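You operate a simulated robot arm through the tools that you are given. There is no shell and no other tool.

You are at the controls of a simulated robot arm. One attempt, no reset.

## Task
Skim the foam off the stock, then ladle the pink bowl a third full.
Fine: skimmer back in the tool pot, red ladle back in the blue pot; the purple bowl stays empty.

The check looks at the end state, three seconds after you hand in, the way a careful person would. Anything else that was tipped, shoved, dropped, spilled or broken makes it a failure.

## Robot
A 6-joint arm with a two-finger parallel gripper, fixed in place. Base frame: the origin is on the floor under the middle of its stand, x ahead of it, y to its left, z up; the work surface is at about z = 860. Readings come in mm, degrees, newtons and seconds.
With the tool pointing down near the work surface it reaches from about 260 to 680 mm from the base axis. Its first joint turns from -66.0 to 66.0 degrees. Payload 2.9 kg.
The tool frame sits at the grasp point between the pads (the TCP): z along the fingers, y along the line on which they close. The tips reach 30 mm beyond it. Largest opening 110 mm; finger width 20, thickness 10; the body of the gripper, 48 by 112 mm, starts 55 mm behind the TCP.
Orientation is that of the tool frame in the base frame, as a unit quaternion [x, y, z, w]. With the fingers straight down and closing along the base's y, the tool's x points along the base's -x, its y along +y and its z along -z.

## Interface
- The arm moves only by the tool send_rows. Its argument "targets" is one flat list of numbers, 6 for each row, row after row: the shift along the tool's x, y, z in mm, then the turn, a rotation vector about the tool's x, y, z in degrees. In form: [x, y, z, wx, wy, wz, x, y, z, wx, wy, wz, ...]. A call has 1 to 20 rows; each row shifts and turns the commanded pose from where the row before left it, along the tool's axes as they then stand. "claw" is the opening, from 0 (shut) to 1 (fully open), set as the call begins (left out, the last holds). Rows are played at 5 a second. More than 50 mm and 8.6 degrees between two rows, or a gripper value outside its range, and nothing of the call is played. A pose out of reach is approached as far as the arm can. The call stops where the force on the tool passes 70 N (or 10 N more than at its start, if that is more) or the arm is blocked; 0.2 s more then pass. The fingers move at their own pace (about 108 mm/s each) and stop on an object; they squeeze with about 36 N. The grip force told is the motor's: it shows also when the fingers shut on nothing. Time passes only in rows, and 0.2 s behind the last, so rows that do not move let the fingers close. The reply holds the time, the measured pose of the TCP, the force on the tool along the base axes, the opening and the grip force, in the units named above and with some noise, with the torque about the TCP (base axes, N m) and any sound that the robot's microphone picked up, and new pictures: "pictures" is both (left out), scene, wrist or none.
- Cameras (640 x 400 px; columns grow to the right, rows downward): "scene" is fixed at [65.5, 424.8, 1386.8]; the picture's right is [-0.84, -0.54, 0.00], its down [-0.28, 0.44, -0.85] and it looks along [0.46, -0.72, -0.52] (base axes); focal length 219 px, centre (320, 200). "wrist" rides on the gripper at [72, 17, -103] in the tool frame; the picture's right is [-0.23, 0.97, 0.00], its down [-0.76, -0.18, -0.62] and it looks along [-0.61, -0.14, 0.78] (tool axes); focal length 222 px, centre (320, 200). There is no depth. A picture from a camera that has moved, and an enlarged one, comes with that camera's place and axes in the base frame and with its lens.
- enlarge(camera, box): a new picture of the part [left, top, right, bottom] of that camera's present view, enlarged. It takes no simulated time.
- hand_in(): hands the job in; it is judged then, once.

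Places have to be worked out from the pictures, the camera data and where the tool is seen. Open the gripper and draw the arm clear of the work before you hand the job in, unless the task says otherwise.

The tools are called after "Request:" as name(argument=value, ...) on one line, values as JSON. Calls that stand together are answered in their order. send_rows: Moves the arm, as the interface text tells. Its arguments: {"type":"object","properties":{"targets":{"type":"array"},"claw":{"type":"number"},"pictures":{"type":"string","enum":["both","scene","wrist","none"]}},"required":["targets"]} The other tools are called the same way: enlarge (camera, box) takes an enlarged picture of a part of a camera's view; hand_in () hands the job in.

At the start:

```text
t: 0.0
position: [338.3, -132.7, 1322.5]
tool_rot: [0.0, 1.0, -0.001, 0.0]
wrist_force: [0.8, 0.6, 0.1]
wrist_torque: [0.0, -0.01, 0.0]
gripper_width: 110.1
grip_force: 0.1
```

scene: 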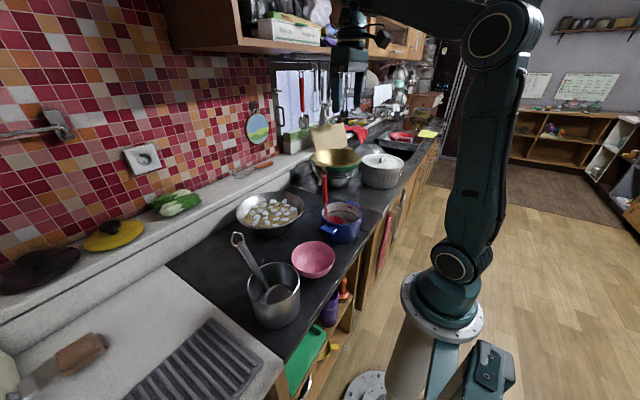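
wrist: 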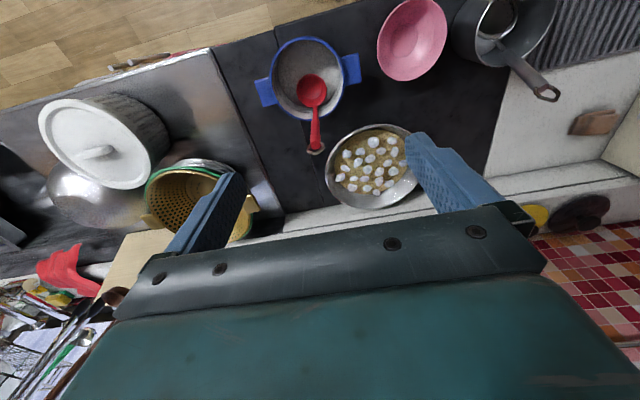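

I start by looking closely at the scene to identify the stock pan, the ladle, the skimmer, the bowls and the pots.

Request:
enlarge(camera="scene", box=[220, 130, 400, 340])

Request:
enlarge(camera="wrist", box=[240, 0, 560, 220])

Request:
enlarge(camera="wrist", box=[0, 80, 260, 260])

```text
1.90 times, centred on (310, 235) of scene
camera zoom: at [65.5, 424.8, 1386.8], right [-0.84, -0.54, 0.0], down [-0.28, 0.44, -0.85], along [0.46, -0.72, -0.52], focal length 418 px, centre (339, 133)
```

zoom: 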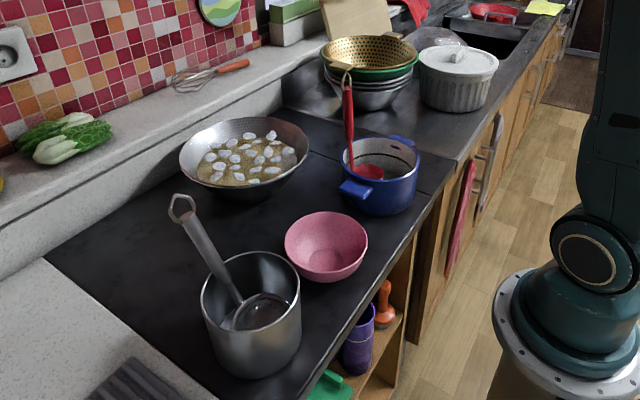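

```text
1.82 times, centred on (400, 110) of wrist
camera zoom: at [264.6, -115.5, 1426.4], right [0.23, 0.97, 0.0], down [0.76, -0.18, 0.62], along [0.61, -0.14, -0.78], focal length 404 px, centre (174, 364)
```

zoom: 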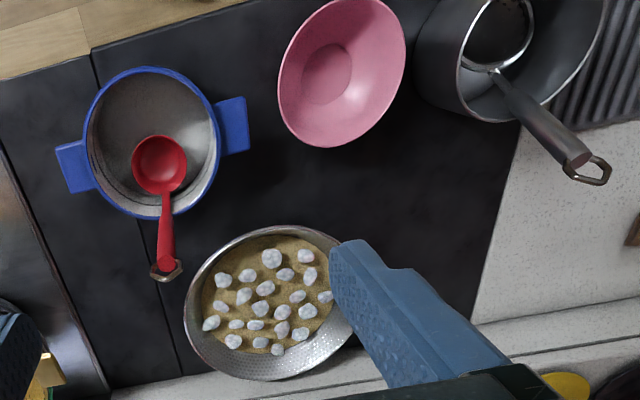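

```text
2.22 times, centred on (130, 170) of wrist
camera zoom: at [264.6, -115.5, 1426.4], right [0.23, 0.97, 0.0], down [0.76, -0.18, 0.62], along [0.61, -0.14, -0.78], focal length 494 px, centre (742, 267)
```

zoom: 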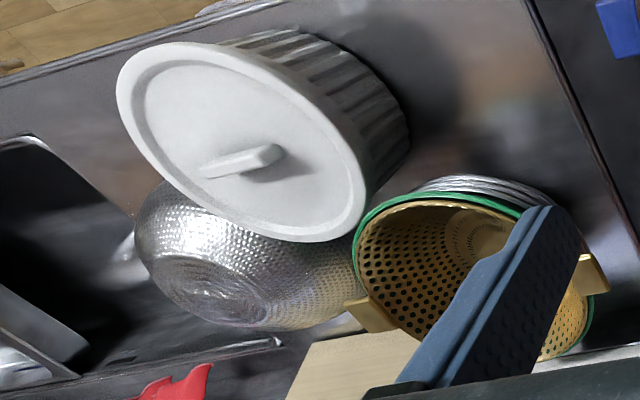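

The hammered pan holds the stock with foam lumps. I judge the pan at about (581,-48), the pink bowl at (330,47) and the blue pot with the red ladle at (344,-158). I enlarge more to check the grey pot, the tool in it, and where the purple bowl is.

Request:
enlarge(camera="scene", box=[220, 220, 320, 340])

Request:
enlarge(camera="scene", box=[280, 260, 370, 390])

Request:
enlarge(camera="scene", box=[300, 160, 400, 250])

Request:
enlarge(camera="scene", box=[230, 180, 310, 240])

Request:
enlarge(camera="wrist", box=[440, 0, 640, 130])

```text
3.33 times, centred on (270, 280) of scene
camera zoom: at [65.5, 424.8, 1386.8], right [-0.84, -0.54, 0.0], down [-0.28, 0.44, -0.85], along [0.46, -0.72, -0.52], focal length 731 px, centre (487, -67)
```

zoom: 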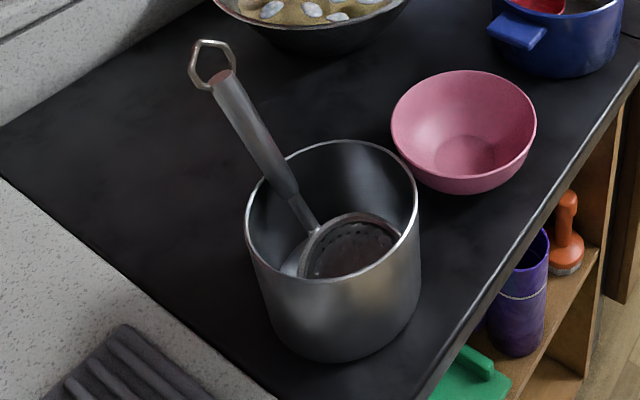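

```text
3.08 times, centred on (325, 325) of scene
camera zoom: at [65.5, 424.8, 1386.8], right [-0.84, -0.54, 0.0], down [-0.28, 0.44, -0.85], along [0.46, -0.72, -0.52], focal length 675 px, centre (305, -185)
```

zoom: 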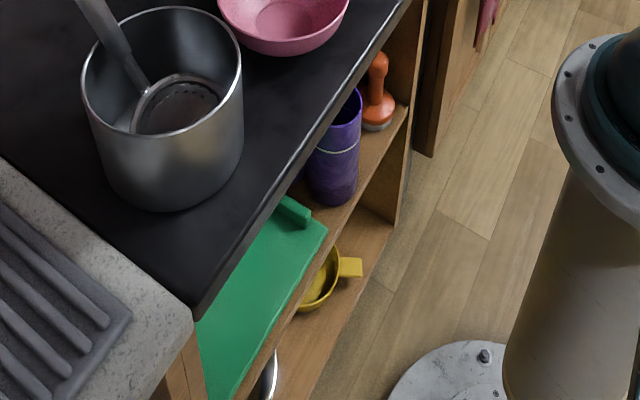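

```text
4.44 times, centred on (350, 205) of scene
camera zoom: at [65.5, 424.8, 1386.8], right [-0.84, -0.54, 0.0], down [-0.28, 0.44, -0.85], along [0.46, -0.72, -0.52], focal length 975 px, centre (187, 178)
```

zoom: 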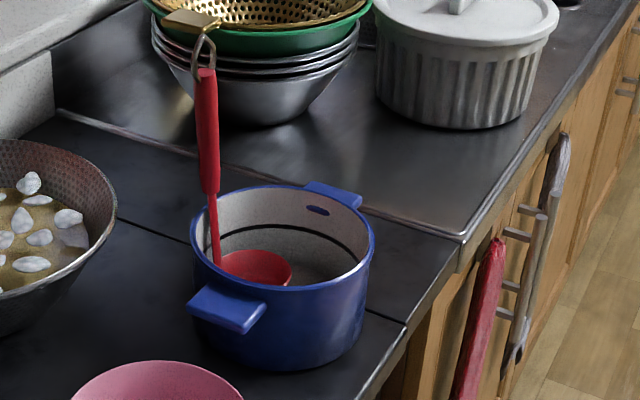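

```text
6.67 times, centred on (270, 210) of scene
camera zoom: at [65.5, 424.8, 1386.8], right [-0.84, -0.54, 0.0], down [-0.28, 0.44, -0.85], along [0.46, -0.72, -0.52], focal length 1462 px, centre (653, 133)
```

zoom: 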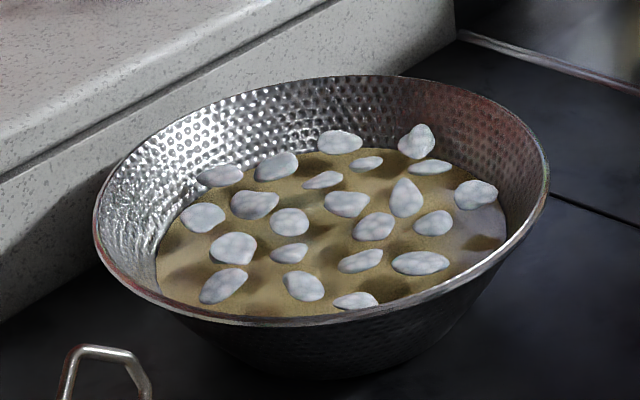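

```text
3.08 times, centred on (540, 65) of wrist
camera zoom: at [264.6, -115.5, 1426.4], right [0.23, 0.97, 0.0], down [0.76, -0.18, 0.62], along [0.61, -0.14, -0.78], focal length 684 px, centre (-357, 615)
```

zoom: 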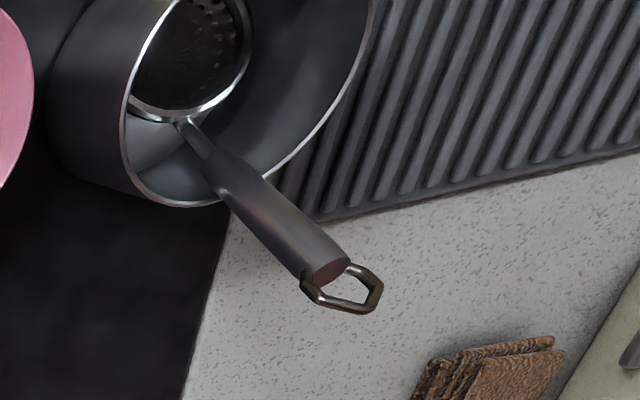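

The tool in the grey pot is a perforated skimmer, so the grey pot is the tool pot. I don't see the purple bowl yet, so I move the arm left at height to look at the tool pot side from above.

Request:
send_rows(targets=[0, 45, 0, 0, 0, 0, 0, 45, 0, 0, 0, 0, 0, 45, 0, 0, 0, 0, 0, 45, 0, 0, 0, 0, 0, 45, 0, 0, 0, 0])

```text
t: 1.2
position: [337.3, 94.5, 1323.4]
tool_rot: [0.001, 1.0, -0.001, 0.0]
wrist_force: [0.1, -0.5, 0.2]
wrist_torque: [0.0, -0.01, 0.0]
gripper_width: 109.9
grip_force: 0.0
camera wrist: at [264.6, 110.7, 1426.6], right [0.23, 0.97, 0.0], down [0.76, -0.18, 0.62], along [0.61, -0.14, -0.78], focal length 222 px, centre (320, 200)
```

scene: 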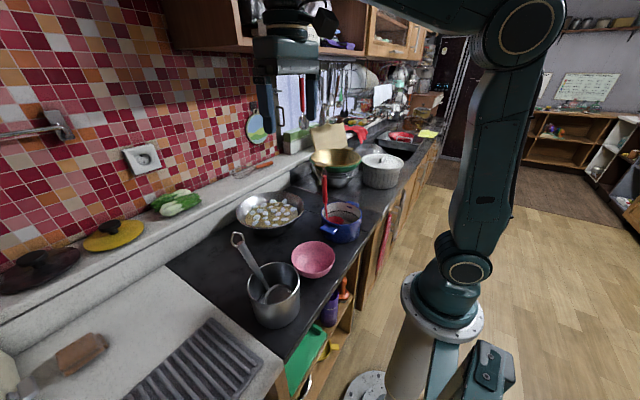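
wrist: 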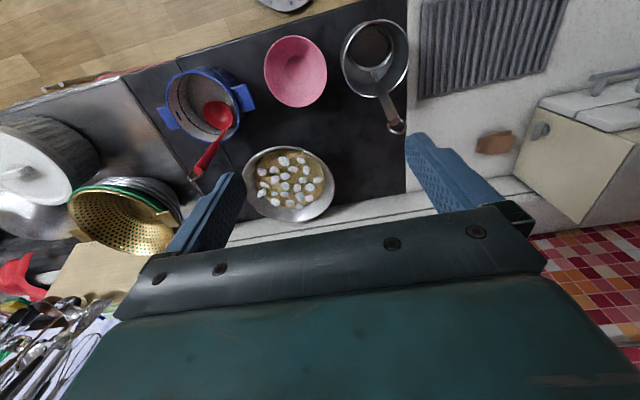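

No purple bowl on this side. Something purple shows near the upper cabinet at about (340,43) in the scene view, so I enlarge there and in the new wrist view.

Request:
enlarge(camera="scene", box=[300, 10, 440, 170])

Request:
enlarge(camera="wrist", box=[330, 10, 430, 140])

Request:
enlarge(camera="wrist", box=[150, 30, 350, 230])

Request:
enlarge(camera="scene", box=[360, 80, 640, 240])

```text
2.50 times, centred on (370, 90) of scene
camera zoom: at [65.5, 424.8, 1386.8], right [-0.84, -0.54, 0.0], down [-0.28, 0.44, -0.85], along [0.46, -0.72, -0.52], focal length 548 px, centre (195, 475)
```

zoom: 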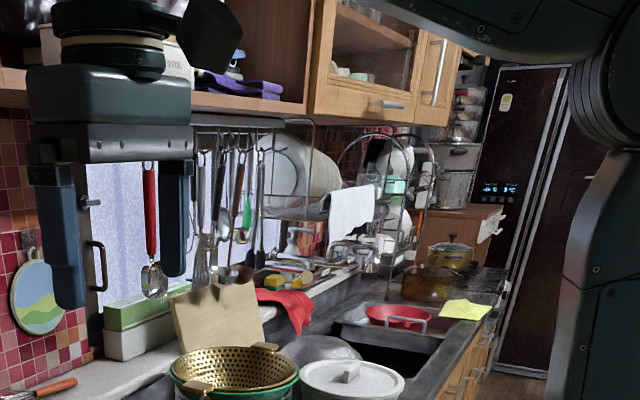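

```text
3.08 times, centred on (380, 75) of wrist
camera zoom: at [264.6, 110.7, 1426.6], right [0.23, 0.97, 0.0], down [0.76, -0.18, 0.62], along [0.61, -0.14, -0.78], focal length 684 px, centre (135, 585)
```

zoom: 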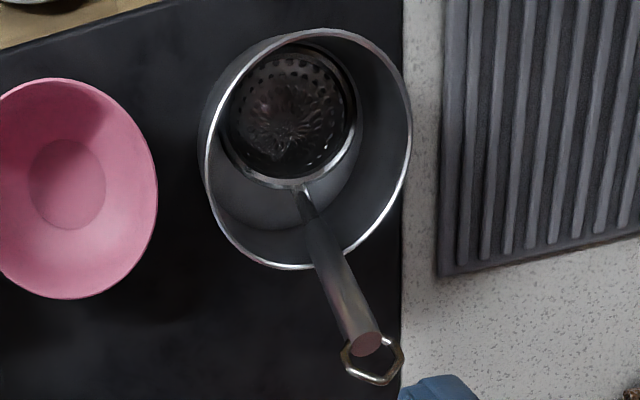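

```text
2.00 times, centred on (250, 130) of wrist
camera zoom: at [264.6, 110.7, 1426.6], right [0.23, 0.97, 0.0], down [0.76, -0.18, 0.62], along [0.61, -0.14, -0.78], focal length 444 px, centre (460, 340)
```

zoom: 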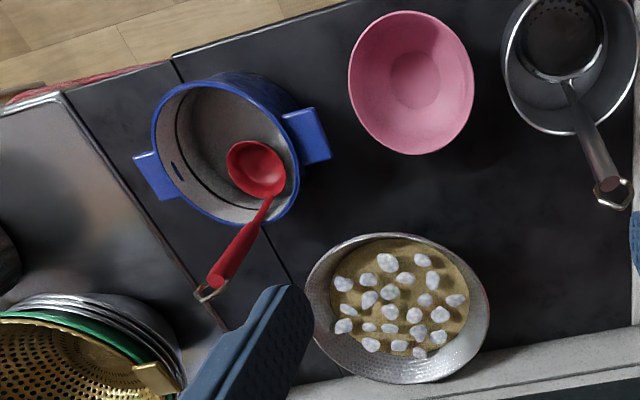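

```text
2.29 times, centred on (500, 160) of scene
camera zoom: at [65.5, 424.8, 1386.8], right [-0.84, -0.54, 0.0], down [-0.28, 0.44, -0.85], along [0.46, -0.72, -0.52], focal length 501 px, centre (-91, 291)
```

zoom: 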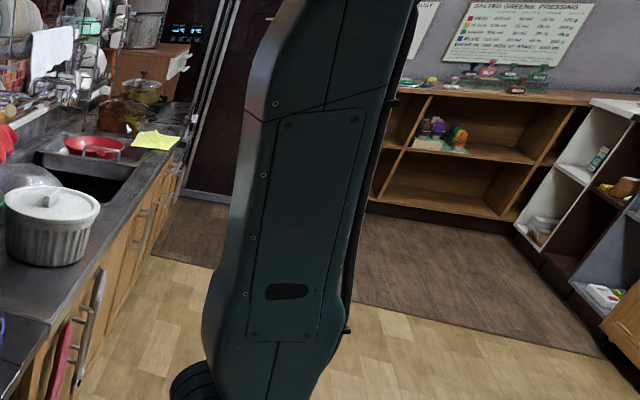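

The purple bowl still isn't visible. I turn the wrist to look along -y (towards the far sink), to be sure nothing relevant is hidden there.

Request:
send_rows(targets=[0, -45, 0, 0, 0, 0, 0, -45, 0, 0, 0, 0, 0, -45, 0, 0, 0, 0, 0, 0, 0, 0, 0, 8.5, 0, 0, 0, 0, 0, 8.5, 0, 0, 0, 0, 0, 8.5, 0, 0, 0, 0, 0, 8.5, 0, 0, 0, 0, 0, 8.5, 0, 0, 0, 0, 0, 8.5, 0, 0, 0, 0, 0, 8.5, 0, 0, 0, 0, 0, 8.5, 0, 0, 0, 0, 0, 8.5, 0, 0, 0, 0, 0, 8.5], pictures="wrist")

```text
t: 4.0
position: [338.0, -41.5, 1323.7]
tool_rot: [0.677, 0.736, -0.001, 0.0]
wrist_force: [0.0, 0.1, -0.8]
wrist_torque: [0.05, 0.0, -0.02]
gripper_width: 109.9
grip_force: 0.1
camera wrist: at [347.7, 31.3, 1426.3], right [0.99, -0.14, 0.0], down [-0.11, -0.77, 0.62], along [-0.09, -0.62, -0.78], focal length 222 px, centre (320, 200)
```

wrist: 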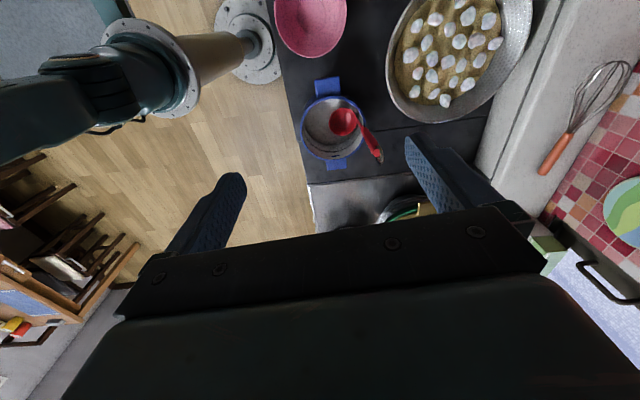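

No purple bowl within reach or view, so I leave everything else untouched. I want to pick the skimmer with the wrist turned 180° (its handle leans to +x), so I continue the turn to test that the last joint allows it, and move over towards the tool pot.

Request:
send_rows(targets=[0, 0, 0, 0, 0, 8.5, 0, 0, 0, 0, 0, 8.5, 0, 0, 0, 0, 0, 8.5, 0, 0, 0, 0, 0, 8.5, 0, 0, 0, 0, 0, 8.5, 0, 0, 0, 0, 0, 8.5, 0, 0, 0, 0, 0, 8.5, 0, 0, 0, 0, 0, 8.5, 0, 0, 0, 0, 0, 8.5, 0, 0, 0, 0, 0, 8.5, 0, 0, 0, 0, 0, 8.5, 0, 0, 0, 0, 0, 1.5], pictures="wrist")

```text
t: 6.6
position: [338.4, -42.6, 1322.0]
tool_rot: [1.0, -0.001, 0.0, -0.001]
wrist_force: [0.6, -0.8, 0.2]
wrist_torque: [0.02, 0.0, -0.02]
gripper_width: 109.7
grip_force: 0.1
camera wrist: at [409.5, -60.0, 1426.1], right [-0.23, -0.97, 0.0], down [-0.76, 0.18, 0.62], along [-0.61, 0.14, -0.78], focal length 222 px, centre (320, 200)
```

wrist: 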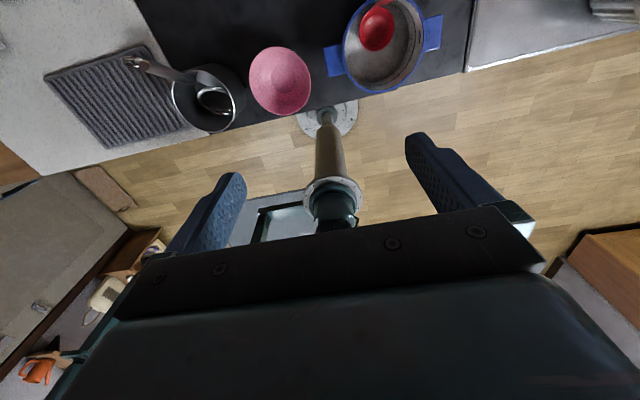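

Turning 180° works. Now I move above the skimmer's handle (top judged at about (422,208,1042), leaning about 24° to +x) and tilt the tool to line up with it.

Request:
send_rows(targets=[15.6, -41.6, 20.3, 0, 0, 0, 15.6, -41.6, 20.3, 0, 0, 0, 15.6, -41.6, 20.3, 0, 0, 0, 15.6, -41.6, 20.3, 0, 0, 0, 15.6, -41.6, 20.3, 0, 0, 0, 15.6, -41.6, 20.3, 0, 0, 0, 0, 0, 0, 0, -7.8, 0, 0, 0, 0, 0, -7.8, 0, 0, 0, 0, 0, -7.8, 0])

```text
t: 8.6
position: [425.5, 199.2, 1177.4]
tool_rot: [0.985, 0.001, -0.174, -0.009]
wrist_force: [0.6, -0.1, -0.2]
wrist_torque: [0.0, 0.03, 0.02]
gripper_width: 109.8
grip_force: 0.1
out of reach, approached as far as the arm can: row 1, 2, 7, 9
camera wrist: at [526.9, 179.7, 1249.1], right [-0.21, -0.97, 0.06], down [-0.5, 0.16, 0.85], along [-0.84, 0.15, -0.52], focal length 222 px, centre (320, 200)
```

scene: 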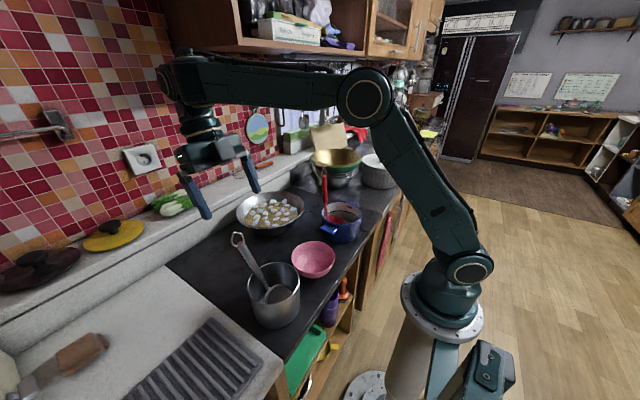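
wrist: 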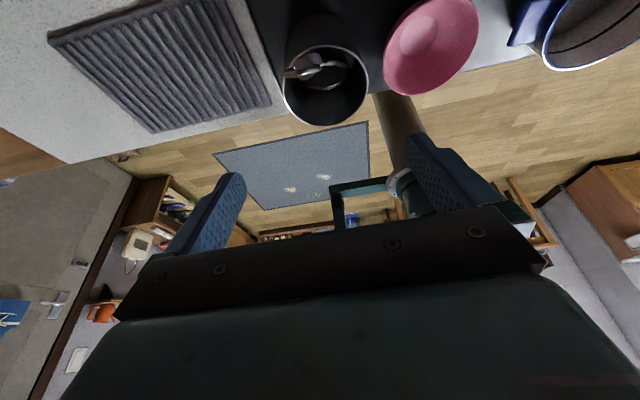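

The reply says some rows were out of reach and the pose is a bit short. I send a null row to see where the arm settles.

Request:
send_rows(targets=[0, 0, 0, 0, 0, 0, 0, 0, 0, 0, 0, 0], pictures="none")

Request:
enlarge(camera="wrist", box=[230, 0, 430, 130])

Request:
enlarge(camera="scene", box=[150, 30, 320, 340])

```text
t: 9.2
position: [424.9, 200.1, 1176.4]
tool_rot: [0.985, 0.001, -0.174, -0.009]
wrist_force: [0.4, 0.3, -0.3]
wrist_torque: [0.01, -0.03, 0.0]
gripper_width: 110.1
grip_force: 0.1
```

```text
3.08 times, centred on (330, 65) of wrist
camera zoom: at [526.8, 179.9, 1249.0], right [-0.21, -0.97, 0.06], down [-0.5, 0.16, 0.85], along [-0.84, 0.15, -0.52], focal length 684 px, centre (289, 615)
```

zoom: 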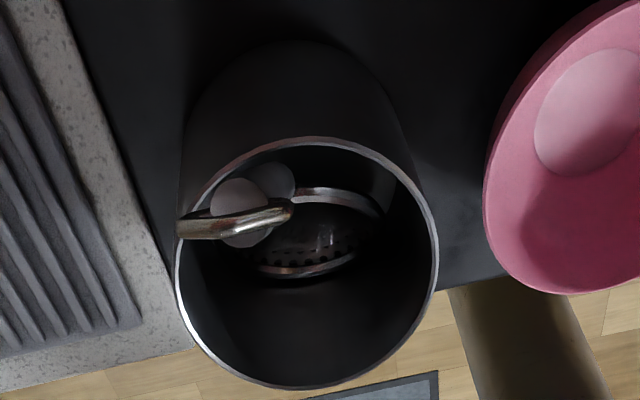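

```text
1.29 times, centred on (235, 185) of scene
camera zoom: at [65.5, 424.8, 1386.8], right [-0.84, -0.54, 0.0], down [-0.28, 0.44, -0.85], along [0.46, -0.72, -0.52], focal length 283 px, centre (430, 219)
```

zoom: 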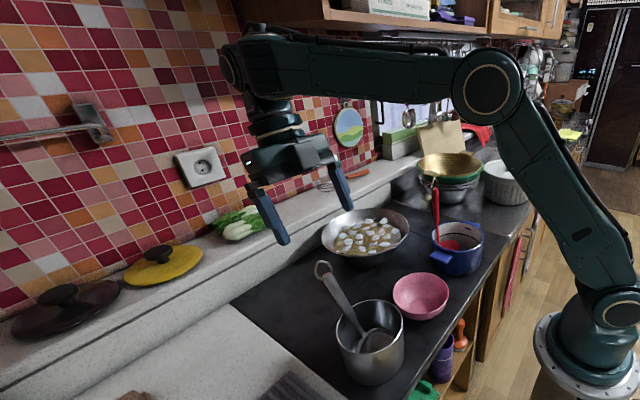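

The handle's hanging loop is wide along y, so fingers closing along y would meet the loop. I turn back 90° about the tool axis so the fingers close in the lean plane (across the thin side of the loop), with a small tilt correction.

Request:
send_rows(targets=[0, 0, 0, 0, 0, -8.5, 0, 0, 0, 0, 0, -8.5, 0, 0, 0, 0, 0, -8.5, 0, 0, 0, 0, 0, -8.5, 0, 0, 0, 0, 0, -8.5, 0, 0, 0, 0, 0, -8.5, 0, 0, 0, 0, 0, -8.5, 0, 0, 0, 0, 0, -8.5, 0, 0, 0, 0, 0, -8.5, 0, 0, 0, 0, 0, -8.5, 0, 0, 0, 0, 0, -5, 0, 0, 0, 2.6, -4.2, 0])

```text
t: 11.8
position: [423.2, 197.6, 1177.1]
tool_rot: [0.687, 0.698, -0.162, -0.118]
wrist_force: [-0.8, -0.1, -0.8]
wrist_torque: [0.0, -0.01, -0.02]
gripper_width: 109.9
grip_force: 0.1
camera wrist: at [476.6, 276.9, 1261.0], right [0.9, -0.22, -0.36], down [0.1, -0.72, 0.69], along [-0.42, -0.66, -0.63], focal length 222 px, centre (320, 200)
```

scene: 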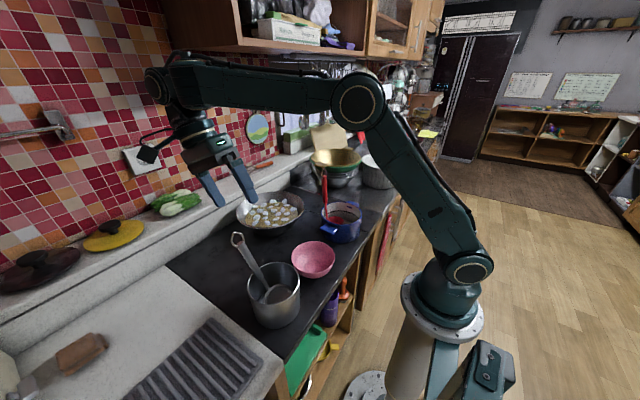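
wrist: 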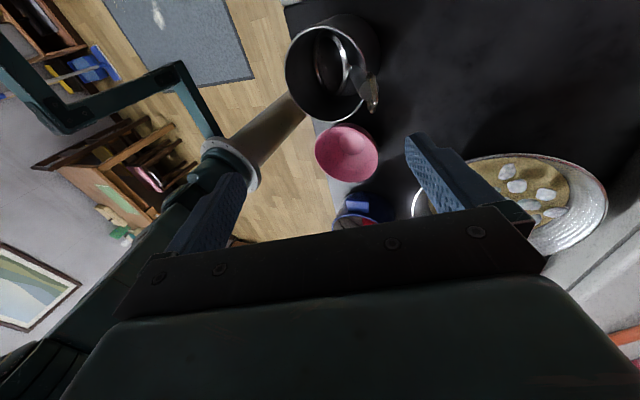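

The tool axis now matches the handle's lean (z ≈ (-0.387,-0.064,-0.918)). I move onto the handle's line about 110 mm up its axis, and look.

Request:
send_rows(targets=[8, 25, 17.4, 0, 0, 0, 8, 25, 17.4, 0, 0, 0, 0, 0, 0, 0, 0, 0])

Request:
enlarge(camera="wrist", box=[220, 60, 420, 200])

Request:
enlarge(camera="scene", box=[180, 130, 320, 340])

```text
t: 12.6
position: [456.7, 212.7, 1124.6]
tool_rot: [0.688, 0.698, -0.161, -0.117]
wrist_force: [0.4, -0.6, -0.2]
wrist_torque: [0.0, -0.04, 0.01]
gripper_width: 109.9
grip_force: 0.0
camera wrist: at [508.6, 290.7, 1208.7], right [0.9, -0.23, -0.36], down [0.1, -0.72, 0.69], along [-0.42, -0.66, -0.63], focal length 222 px, centre (320, 200)
```

scene: 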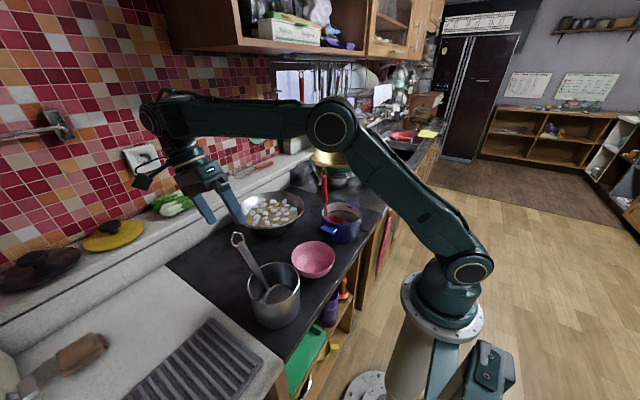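
wrist: 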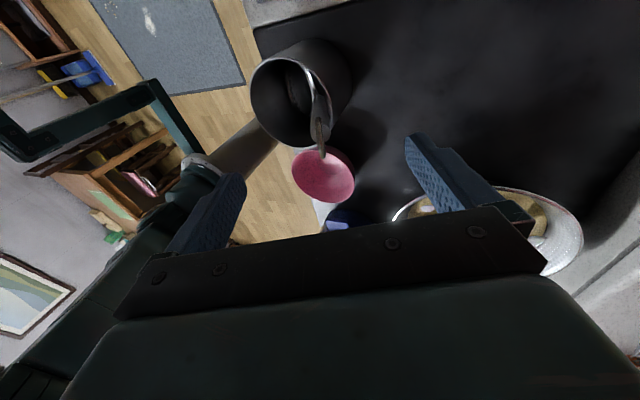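

```text
2.86 times, centred on (320, 130) of wrist
camera zoom: at [508.6, 290.7, 1208.7], right [0.9, -0.23, -0.36], down [0.1, -0.72, 0.69], along [-0.42, -0.66, -0.63], focal length 635 px, centre (320, 400)
```

zoom: 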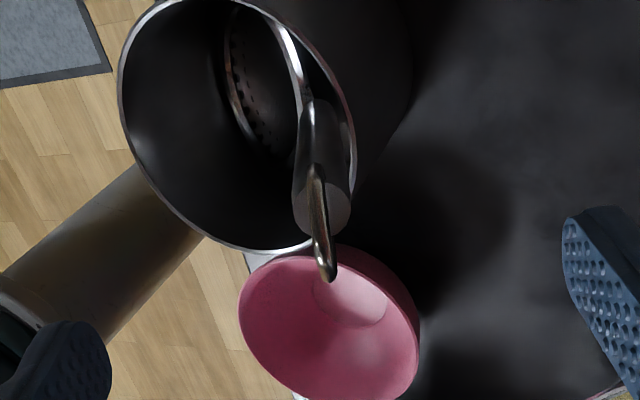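

```text
1.90 times, centred on (250, 235) of scene
camera zoom: at [65.5, 424.8, 1386.8], right [-0.84, -0.54, 0.0], down [-0.28, 0.44, -0.85], along [0.46, -0.72, -0.52], focal length 418 px, centre (453, 133)
```

zoom: 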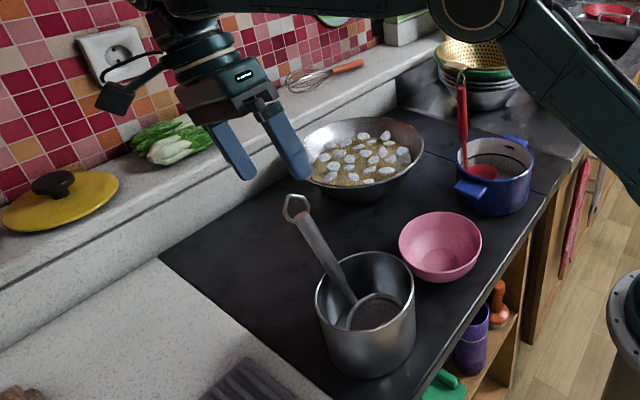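

The handle lies on the tool's line between the fingers with the loop edge-on, as wanted. I descend 110 mm along the tool axis.

Request:
send_rows(targets=[0, 0, 36.5, 0, 0, 0, 0, 0, 36.5, 0, 0, 0, 0, 0, 36.5, 0, 0, 0, 0, 0, 0, 0, 0, 0])

Request:
enlarge(camera="wrist", box=[220, 60, 420, 260])

Request:
enlarge(camera="scene", box=[180, 160, 320, 340])

```text
t: 13.6
position: [424.4, 209.1, 1031.8]
tool_rot: [0.688, 0.698, -0.163, -0.118]
wrist_force: [-0.1, 0.8, -0.1]
wrist_torque: [0.02, 0.05, 0.02]
gripper_width: 110.0
grip_force: 0.1
out of reach, approached as far as the arm can: row 3
camera wrist: at [477.3, 287.4, 1115.5], right [0.9, -0.23, -0.37], down [0.1, -0.72, 0.69], along [-0.42, -0.66, -0.63], focal length 222 px, centre (320, 200)
```

scene: 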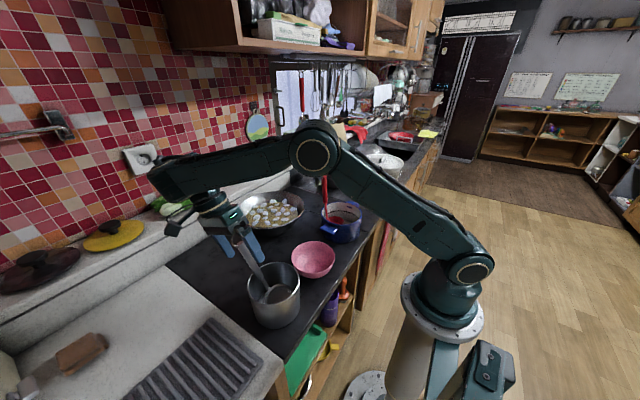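
wrist: 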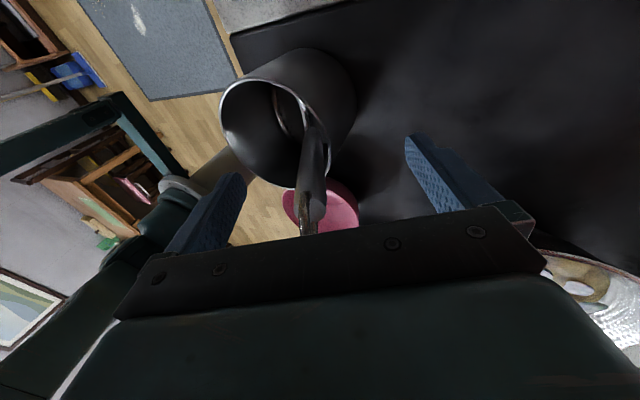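

```text
2.00 times, centred on (320, 160) of wrist
camera zoom: at [477.3, 287.4, 1115.5], right [0.9, -0.23, -0.37], down [0.1, -0.72, 0.69], along [-0.42, -0.66, -0.63], focal length 444 px, centre (320, 280)
```

zoom: 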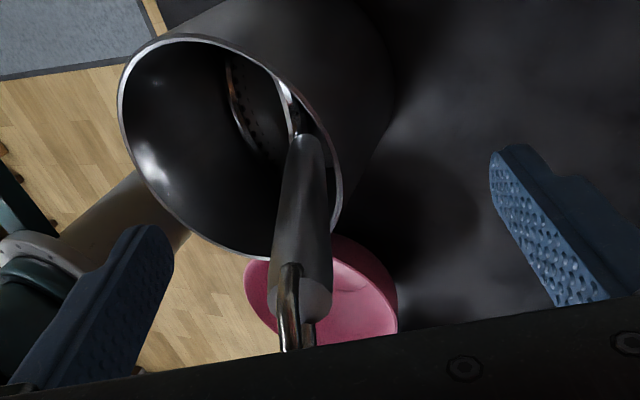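

```text
2.22 times, centred on (250, 250) of scene
camera zoom: at [65.5, 424.8, 1386.8], right [-0.84, -0.54, 0.0], down [-0.28, 0.44, -0.85], along [0.46, -0.72, -0.52], focal length 488 px, centre (476, 89)
```

zoom: 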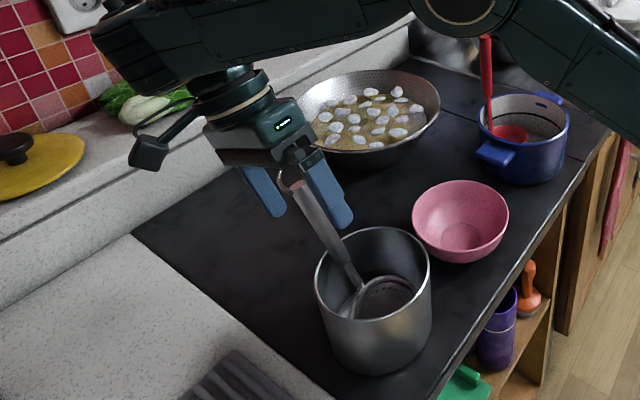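

The last row stopped about 12 mm short (wrist limit), but the handle's top is already about 14 mm behind the grasp point and about 7 mm to the -y side of the tool centre. I shift 7 mm to centre on it and check.

Request:
send_rows(targets=[0, -7, 0, 0, 0, 0, 0, 0, 0, 0, 0, 0], pictures="none")

Request:
enlarge(camera="wrist", box=[220, 60, 420, 260])

```text
t: 14.2
position: [420.0, 210.4, 1036.2]
tool_rot: [0.687, 0.698, -0.163, -0.117]
wrist_force: [0.0, 0.0, 0.2]
wrist_torque: [0.01, -0.03, 0.04]
gripper_width: 109.8
grip_force: 0.1
out of reach, approached as far as the arm can: row 1
```

```text
2.00 times, centred on (320, 160) of wrist
camera zoom: at [473.4, 288.2, 1120.6], right [0.9, -0.23, -0.37], down [0.1, -0.72, 0.69], along [-0.42, -0.66, -0.63], focal length 444 px, centre (320, 280)
```

zoom: 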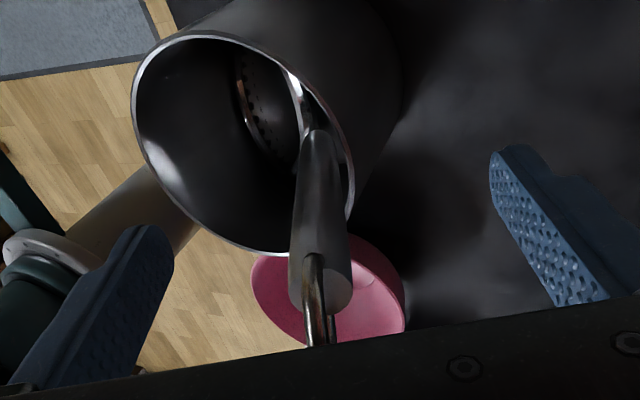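

The handle is now centred between the fingers. I check from the scene camera how it sits across the finger width.

Request:
enlarge(camera="scene", box=[200, 170, 290, 260])

```text
4.44 times, centred on (245, 215) of scene
camera zoom: at [65.5, 424.8, 1386.8], right [-0.84, -0.54, 0.0], down [-0.28, 0.44, -0.85], along [0.46, -0.72, -0.52], focal length 975 px, centre (653, 133)
```

zoom: 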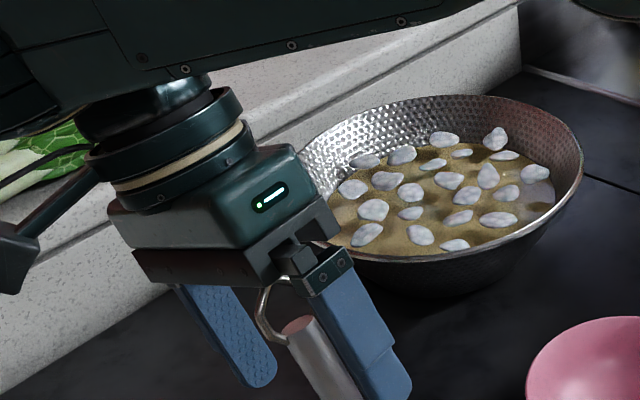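

Triangulated, the handle top is at about (423,205,1041): 6 mm off in tool x and only 5 mm behind the grasp point. I try shifting -6 in tool x and 10 mm deeper.

Request:
send_rows(targets=[-6, 0, 10, 0, 0, 0, 0, 0, 0, 0, 0, 0], pictures="none")

```text
t: 14.8
position: [423.8, 205.3, 1032.9]
tool_rot: [0.687, 0.698, -0.163, -0.119]
wrist_force: [-0.6, 0.7, 0.2]
wrist_torque: [0.03, -0.03, 0.0]
gripper_width: 110.1
grip_force: 0.0
out of reach, approached as far as the arm can: row 1
```

The tool is centred on the handle with about 37 mm of handle between the pads, which is enough. I close the gripper.

Request:
send_rows(targets=[0, 0, 0, 0, 0, 0, 0, 0, 0, 0, 0, 0, 0, 0, 0, 0, 0, 0, 0, 0, 0, 0, 0, 0, 0, 0, 0, 0, 0, 0], claw=0)

Request:
enlarge(camera="scene", box=[200, 170, 320, 340])

```text
t: 16.0
position: [422.9, 205.5, 1034.1]
tool_rot: [0.687, 0.698, -0.164, -0.118]
wrist_force: [-7.7, 1.5, 13.0]
wrist_torque: [0.11, 1.36, -0.12]
gripper_width: 20.8
grip_force: 35.8
camera wrist: at [476.5, 284.3, 1118.0], right [0.9, -0.23, -0.37], down [0.1, -0.72, 0.69], along [-0.42, -0.66, -0.63], focal length 222 px, centre (320, 200)
```

scene: 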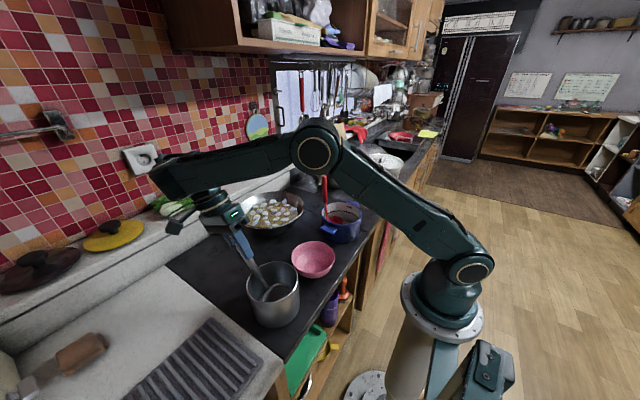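
wrist: 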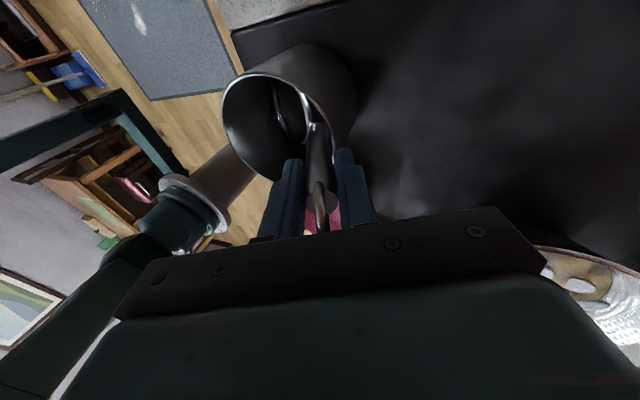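

```text
2.35 times, centred on (260, 255) of scene
camera zoom: at [65.1, 424.8, 1386.9], right [-0.84, -0.54, 0.0], down [-0.28, 0.44, -0.85], along [0.46, -0.72, -0.52], focal length 516 px, centre (461, 71)
```

zoom: 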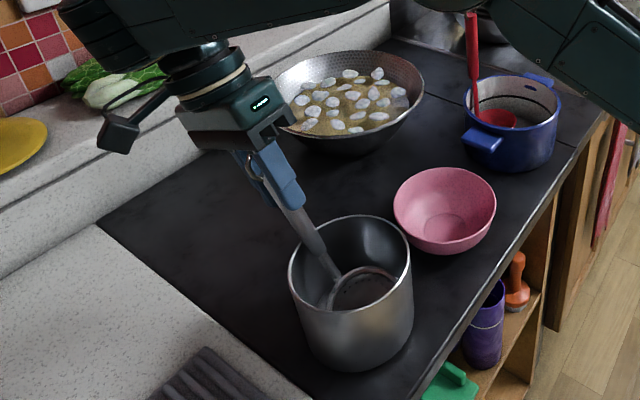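

Gripped at 20.8 mm with 36 N; some preload against the pot. I lift straight up: small steps first, then enough to clear the rim.

Request:
send_rows(targets=[-0.6, -3.9, -9.2, 0, 0, 0, -0.6, -3.9, -9.2, 0, 0, 0, -1.2, -7.8, -18.4, 0, 0, 0])

Request:
enlarge(camera="scene", box=[200, 170, 320, 340])

```text
t: 16.8
position: [424.1, 205.7, 1072.2]
tool_rot: [0.688, 0.698, -0.162, -0.117]
wrist_force: [0.0, 0.0, 0.0]
wrist_torque: [0.01, -0.04, 0.0]
gripper_width: 19.9
grip_force: 36.1
camera wrist: at [476.1, 283.4, 1157.6], right [0.9, -0.23, -0.36], down [0.1, -0.72, 0.69], along [-0.42, -0.66, -0.63], focal length 222 px, centre (320, 200)
```

scene: 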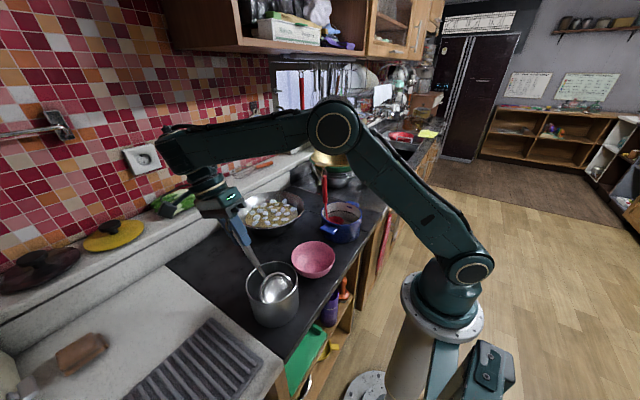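
wrist: 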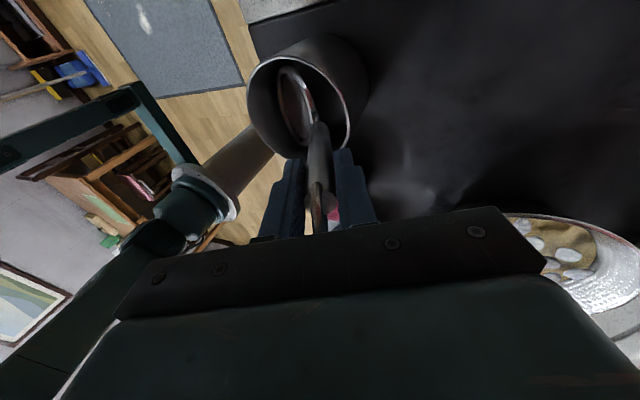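

```text
2.35 times, centred on (260, 255) of scene
camera zoom: at [65.5, 424.8, 1386.8], right [-0.84, -0.54, 0.0], down [-0.28, 0.44, -0.85], along [0.46, -0.72, -0.52], focal length 516 px, centre (461, 71)
```

zoom: 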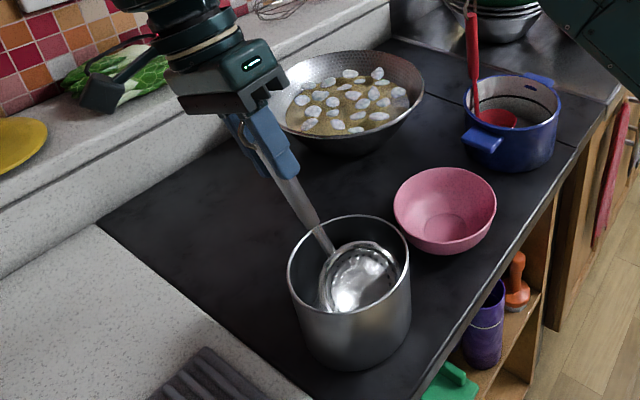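

Lifting cleanly with no residual force. I raise it another 140 mm so that the bowl is well clear of the rim.

Request:
send_rows(targets=[-2.0, -13.6, -32.1, 0, 0, 0, -2.0, -13.6, -32.1, 0, 0, 0, -2.0, -13.6, -32.1, 0, 0, 0, -2.0, -13.6, -32.1, 0, 0, 0])

Request:
enlarge(camera="scene", box=[180, 110, 320, 340])

Request:
enlarge(camera="wrist", box=[220, 20, 420, 260])

```text
t: 17.8
position: [417.2, 203.4, 1206.0]
tool_rot: [0.687, 0.699, -0.161, -0.116]
wrist_force: [-0.2, 0.0, -0.4]
wrist_torque: [0.03, -0.05, 0.02]
gripper_width: 19.8
grip_force: 36.0
out of reach, approached as far as the arm can: row 4
camera wrist: at [469.6, 280.9, 1290.4], right [0.91, -0.23, -0.36], down [0.09, -0.72, 0.69], along [-0.41, -0.66, -0.63], focal length 222 px, centre (320, 200)
```

scene: 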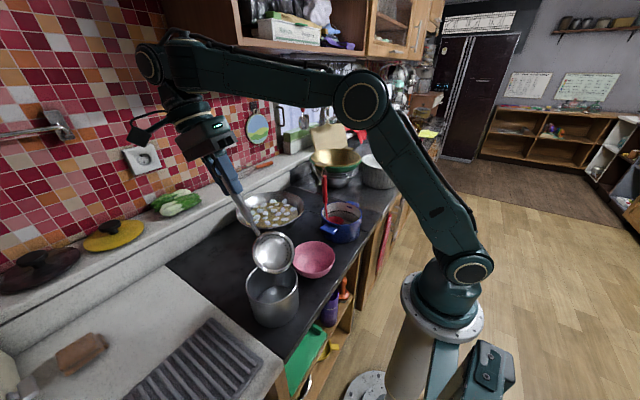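
wrist: 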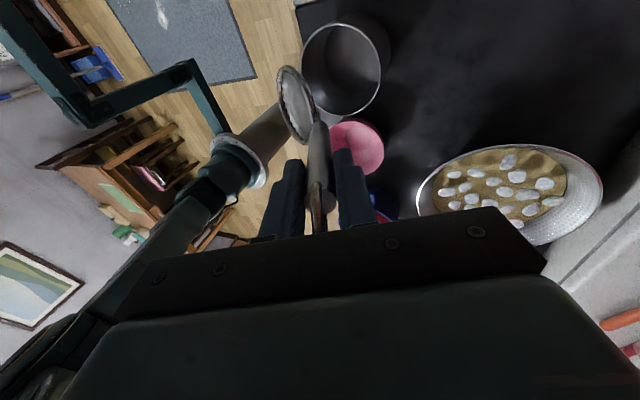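

```text
1.74 times, centred on (250, 225) of scene
camera zoom: at [65.5, 424.8, 1386.8], right [-0.84, -0.54, 0.0], down [-0.28, 0.44, -0.85], along [0.46, -0.72, -0.52], focal length 382 px, centre (442, 156)
```

zoom: 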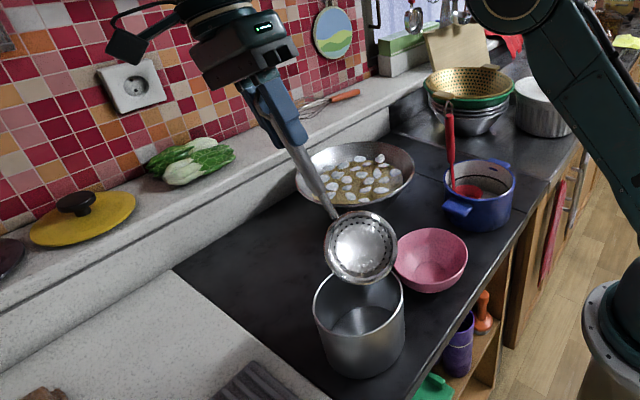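

```text
1.67 times, centred on (320, 140) of wrist
camera zoom: at [469.6, 280.9, 1290.4], right [0.91, -0.23, -0.36], down [0.09, -0.72, 0.69], along [-0.41, -0.66, -0.63], focal length 370 px, centre (320, 300)
```

zoom: 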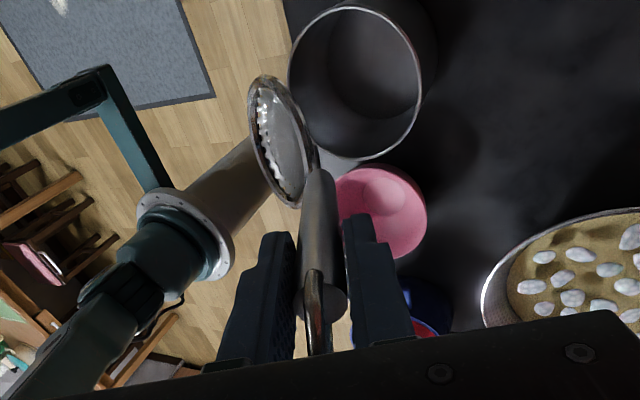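

The skimmer is free. Comparing both views, its bowl's centre is about 173 mm along the tool axis and 25 mm to tool -y, with the bowl plane tilted so it becomes level when the handle leans about 56°. I swing it about the vertical by 126° so the handle leans towards the base/left side, which suits the pan.

Request:
send_rows(targets=[0, 0, 0, -0.49, -3.26, -7.71, 0, 0, 0, -0.49, -3.26, -7.71, 0, 0, 0, -0.49, -3.26, -7.71, 0, 0, 0, -0.49, -3.26, -7.71, 0, 0, 0, -0.49, -3.26, -7.71, 0, 0, 0, -0.49, -3.26, -7.71, 0, 0, 0, -0.49, -3.26, -7.71, 0, 0, 0, -0.49, -3.26, -7.71, 0, 0, 0, -0.49, -3.26, -7.71, 0, 0, 0, -0.49, -3.26, -7.71, 0, 0, 0, -0.49, -3.26, -7.71, 0, 0, 0, -0.49, -3.26, -7.71, 0, 0, 0, -0.49, -3.26, -7.71, 0, 0, 0, -0.49, -3.26, -7.71, 0, 0, 0, -0.49, -3.26, -7.71])

```text
t: 21.0
position: [436.5, 225.7, 1242.7]
tool_rot: [-0.308, 0.93, -0.179, 0.09]
wrist_force: [-0.8, 0.4, -1.2]
wrist_torque: [0.01, 0.02, 0.02]
gripper_width: 20.0
grip_force: 35.8
out of reach, approached as far as the arm can: row 13, 14, 15
camera wrist: at [339.6, 222.1, 1326.8], right [-0.35, 0.86, -0.37], down [0.53, 0.5, 0.69], along [0.78, 0.04, -0.63], focal length 222 px, centre (320, 200)
```

scene: 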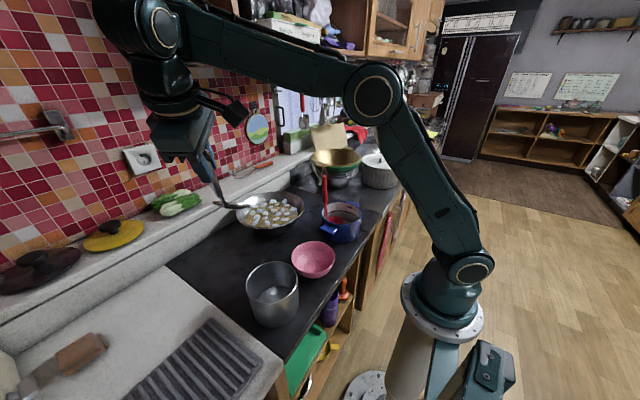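
wrist: 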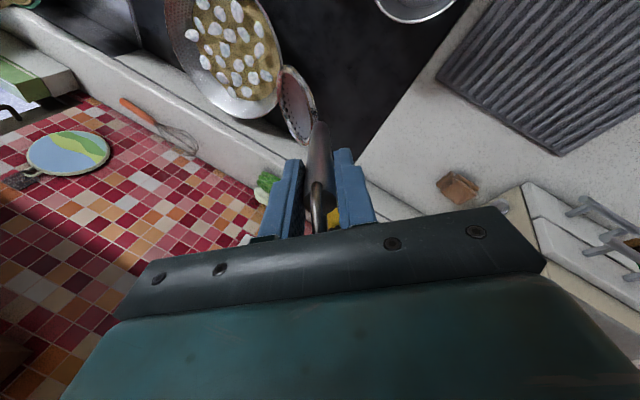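

The orientation came out as planned (handle leaning towards (-x,+y)), though the arm drifted up a little at a limit. I now carry the skimmer towards the pan, staying above its rim.

Request:
send_rows(targets=[14.9, -20.4, 27.9, 0, 0, 0, 14.9, -20.4, 27.9, 0, 0, 0, 14.9, -20.4, 27.9, 0, 0, 0, 14.9, -20.4, 27.9, 0, 0, 0, 14.9, -20.4, 27.9, 0, 0, 0])

```text
t: 22.2
position: [532.6, 107.7, 1236.1]
tool_rot: [-0.306, 0.93, -0.18, 0.091]
wrist_force: [-0.5, 0.2, -1.6]
wrist_torque: [0.02, 0.01, 0.01]
gripper_width: 20.0
grip_force: 35.7
out of reach, approached as far as the arm can: row 1, 2, 3, 4, 5
camera wrist: at [435.5, 103.9, 1319.4], right [-0.34, 0.86, -0.36], down [0.53, 0.5, 0.69], along [0.78, 0.04, -0.63], focal length 222 px, centre (320, 200)
```

scene: 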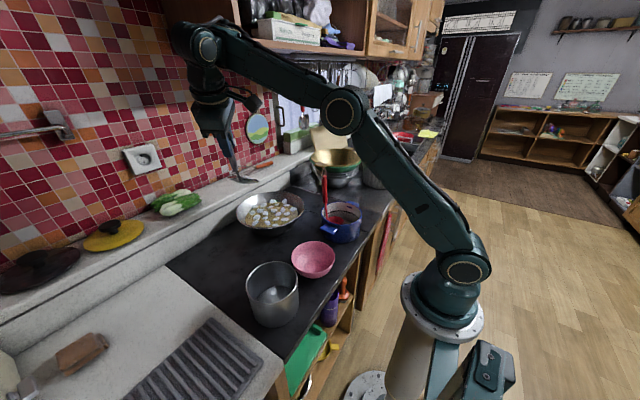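
wrist: 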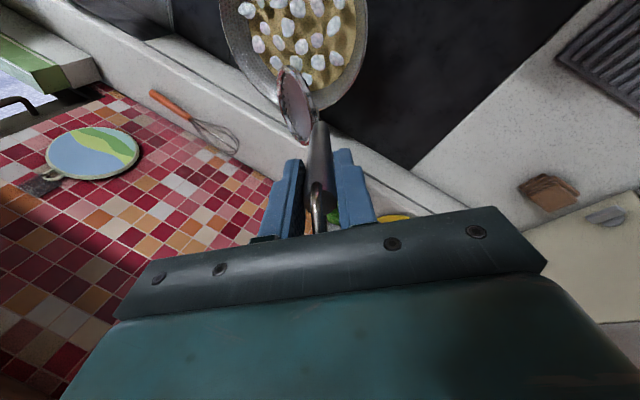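

The rows are limited by the wrist: the arm keeps being pushed outward and up in this orientation. I test how the limit behaves by bringing the tool upright (tool pointing straight down) here, high above everything.

Request:
send_rows(targets=[0, 0, 0, -7.7, 0, 0, 0, 0, 0, -7.7, 0, 0, 0, 0, 0, -7.7, 0, 0, 0, 0, 0, 0, 0, 0], pictures="scene")

```text
t: 23.2
position: [533.7, 108.7, 1235.2]
tool_rot: [-0.319, 0.947, -0.021, 0.034]
wrist_force: [-0.1, 0.1, -0.5]
wrist_torque: [0.02, 0.0, 0.01]
gripper_width: 19.8
grip_force: 35.9
out of reach, approached as far as the arm can: row 3
```

scene: 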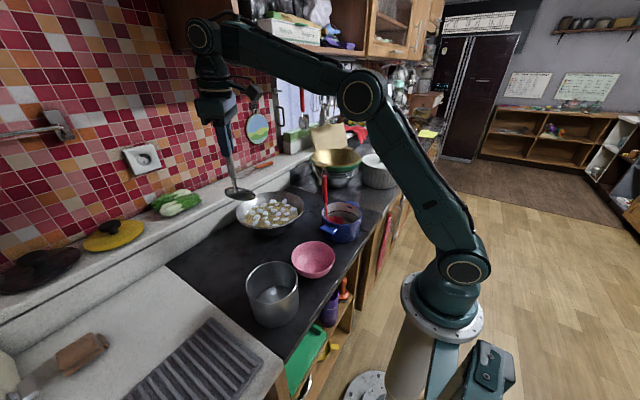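

The tool is almost upright now. I test a plain downward move here (bowl stays well above the pan) to learn which direction is limited.

Request:
send_rows(targets=[0, 0, 15, 0, 0, 0, 0, 0, 15, 0, 0, 0], pictures="none")

```text
t: 23.8
position: [533.8, 107.6, 1204.5]
tool_rot: [-0.317, 0.947, -0.02, 0.035]
wrist_force: [-0.1, -0.1, -0.7]
wrist_torque: [0.05, -0.01, 0.01]
gripper_width: 20.2
grip_force: 35.6
```

Downward is fine with the tool upright. I test an inward-and-down move towards (454,128,1135), where nothing is underneath.

Request:
send_rows(targets=[18.3, 22.8, 21.1, 0, 0, 0, 18.3, 22.8, 21.1, 0, 0, 0, 18.3, 22.8, 21.1, 0, 0, 0], pictures="scene")

```text
t: 24.6
position: [498.4, 135.1, 1184.0]
tool_rot: [-0.318, 0.947, -0.02, 0.034]
wrist_force: [0.1, 0.2, -0.8]
wrist_torque: [0.03, 0.02, -0.01]
gripper_width: 20.1
grip_force: 36.0
out of reach, approached as far as the arm can: row 2, 3
```

scene: 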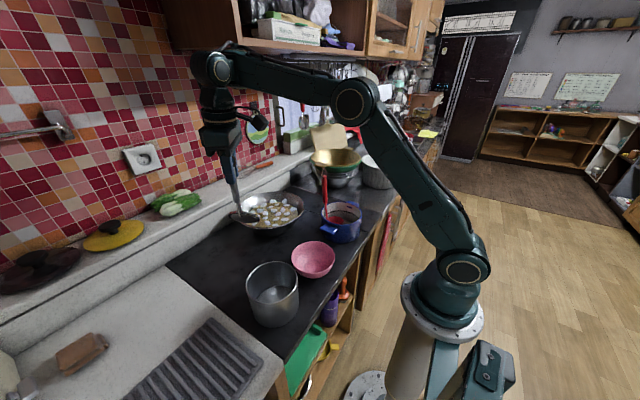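

To see whether it is a speed effect or a true limit, I repeat the inward/down move with much smaller steps.

Request:
send_rows(targets=[3.7, 4.6, 4.2, 0, 0, 0, 3.7, 4.6, 4.2, 0, 0, 0, 3.7, 4.6, 4.2, 0, 0, 0, 3.7, 4.6, 4.2, 0, 0, 0], pictures="none")

```text
t: 25.6
position: [493.5, 145.4, 1185.6]
tool_rot: [-0.318, 0.947, -0.02, 0.032]
wrist_force: [-0.3, 0.4, -1.8]
wrist_torque: [-0.02, -0.03, 0.02]
gripper_width: 20.1
grip_force: 36.3
out of reach, approached as far as the arm can: row 1, 2, 3, 4
```

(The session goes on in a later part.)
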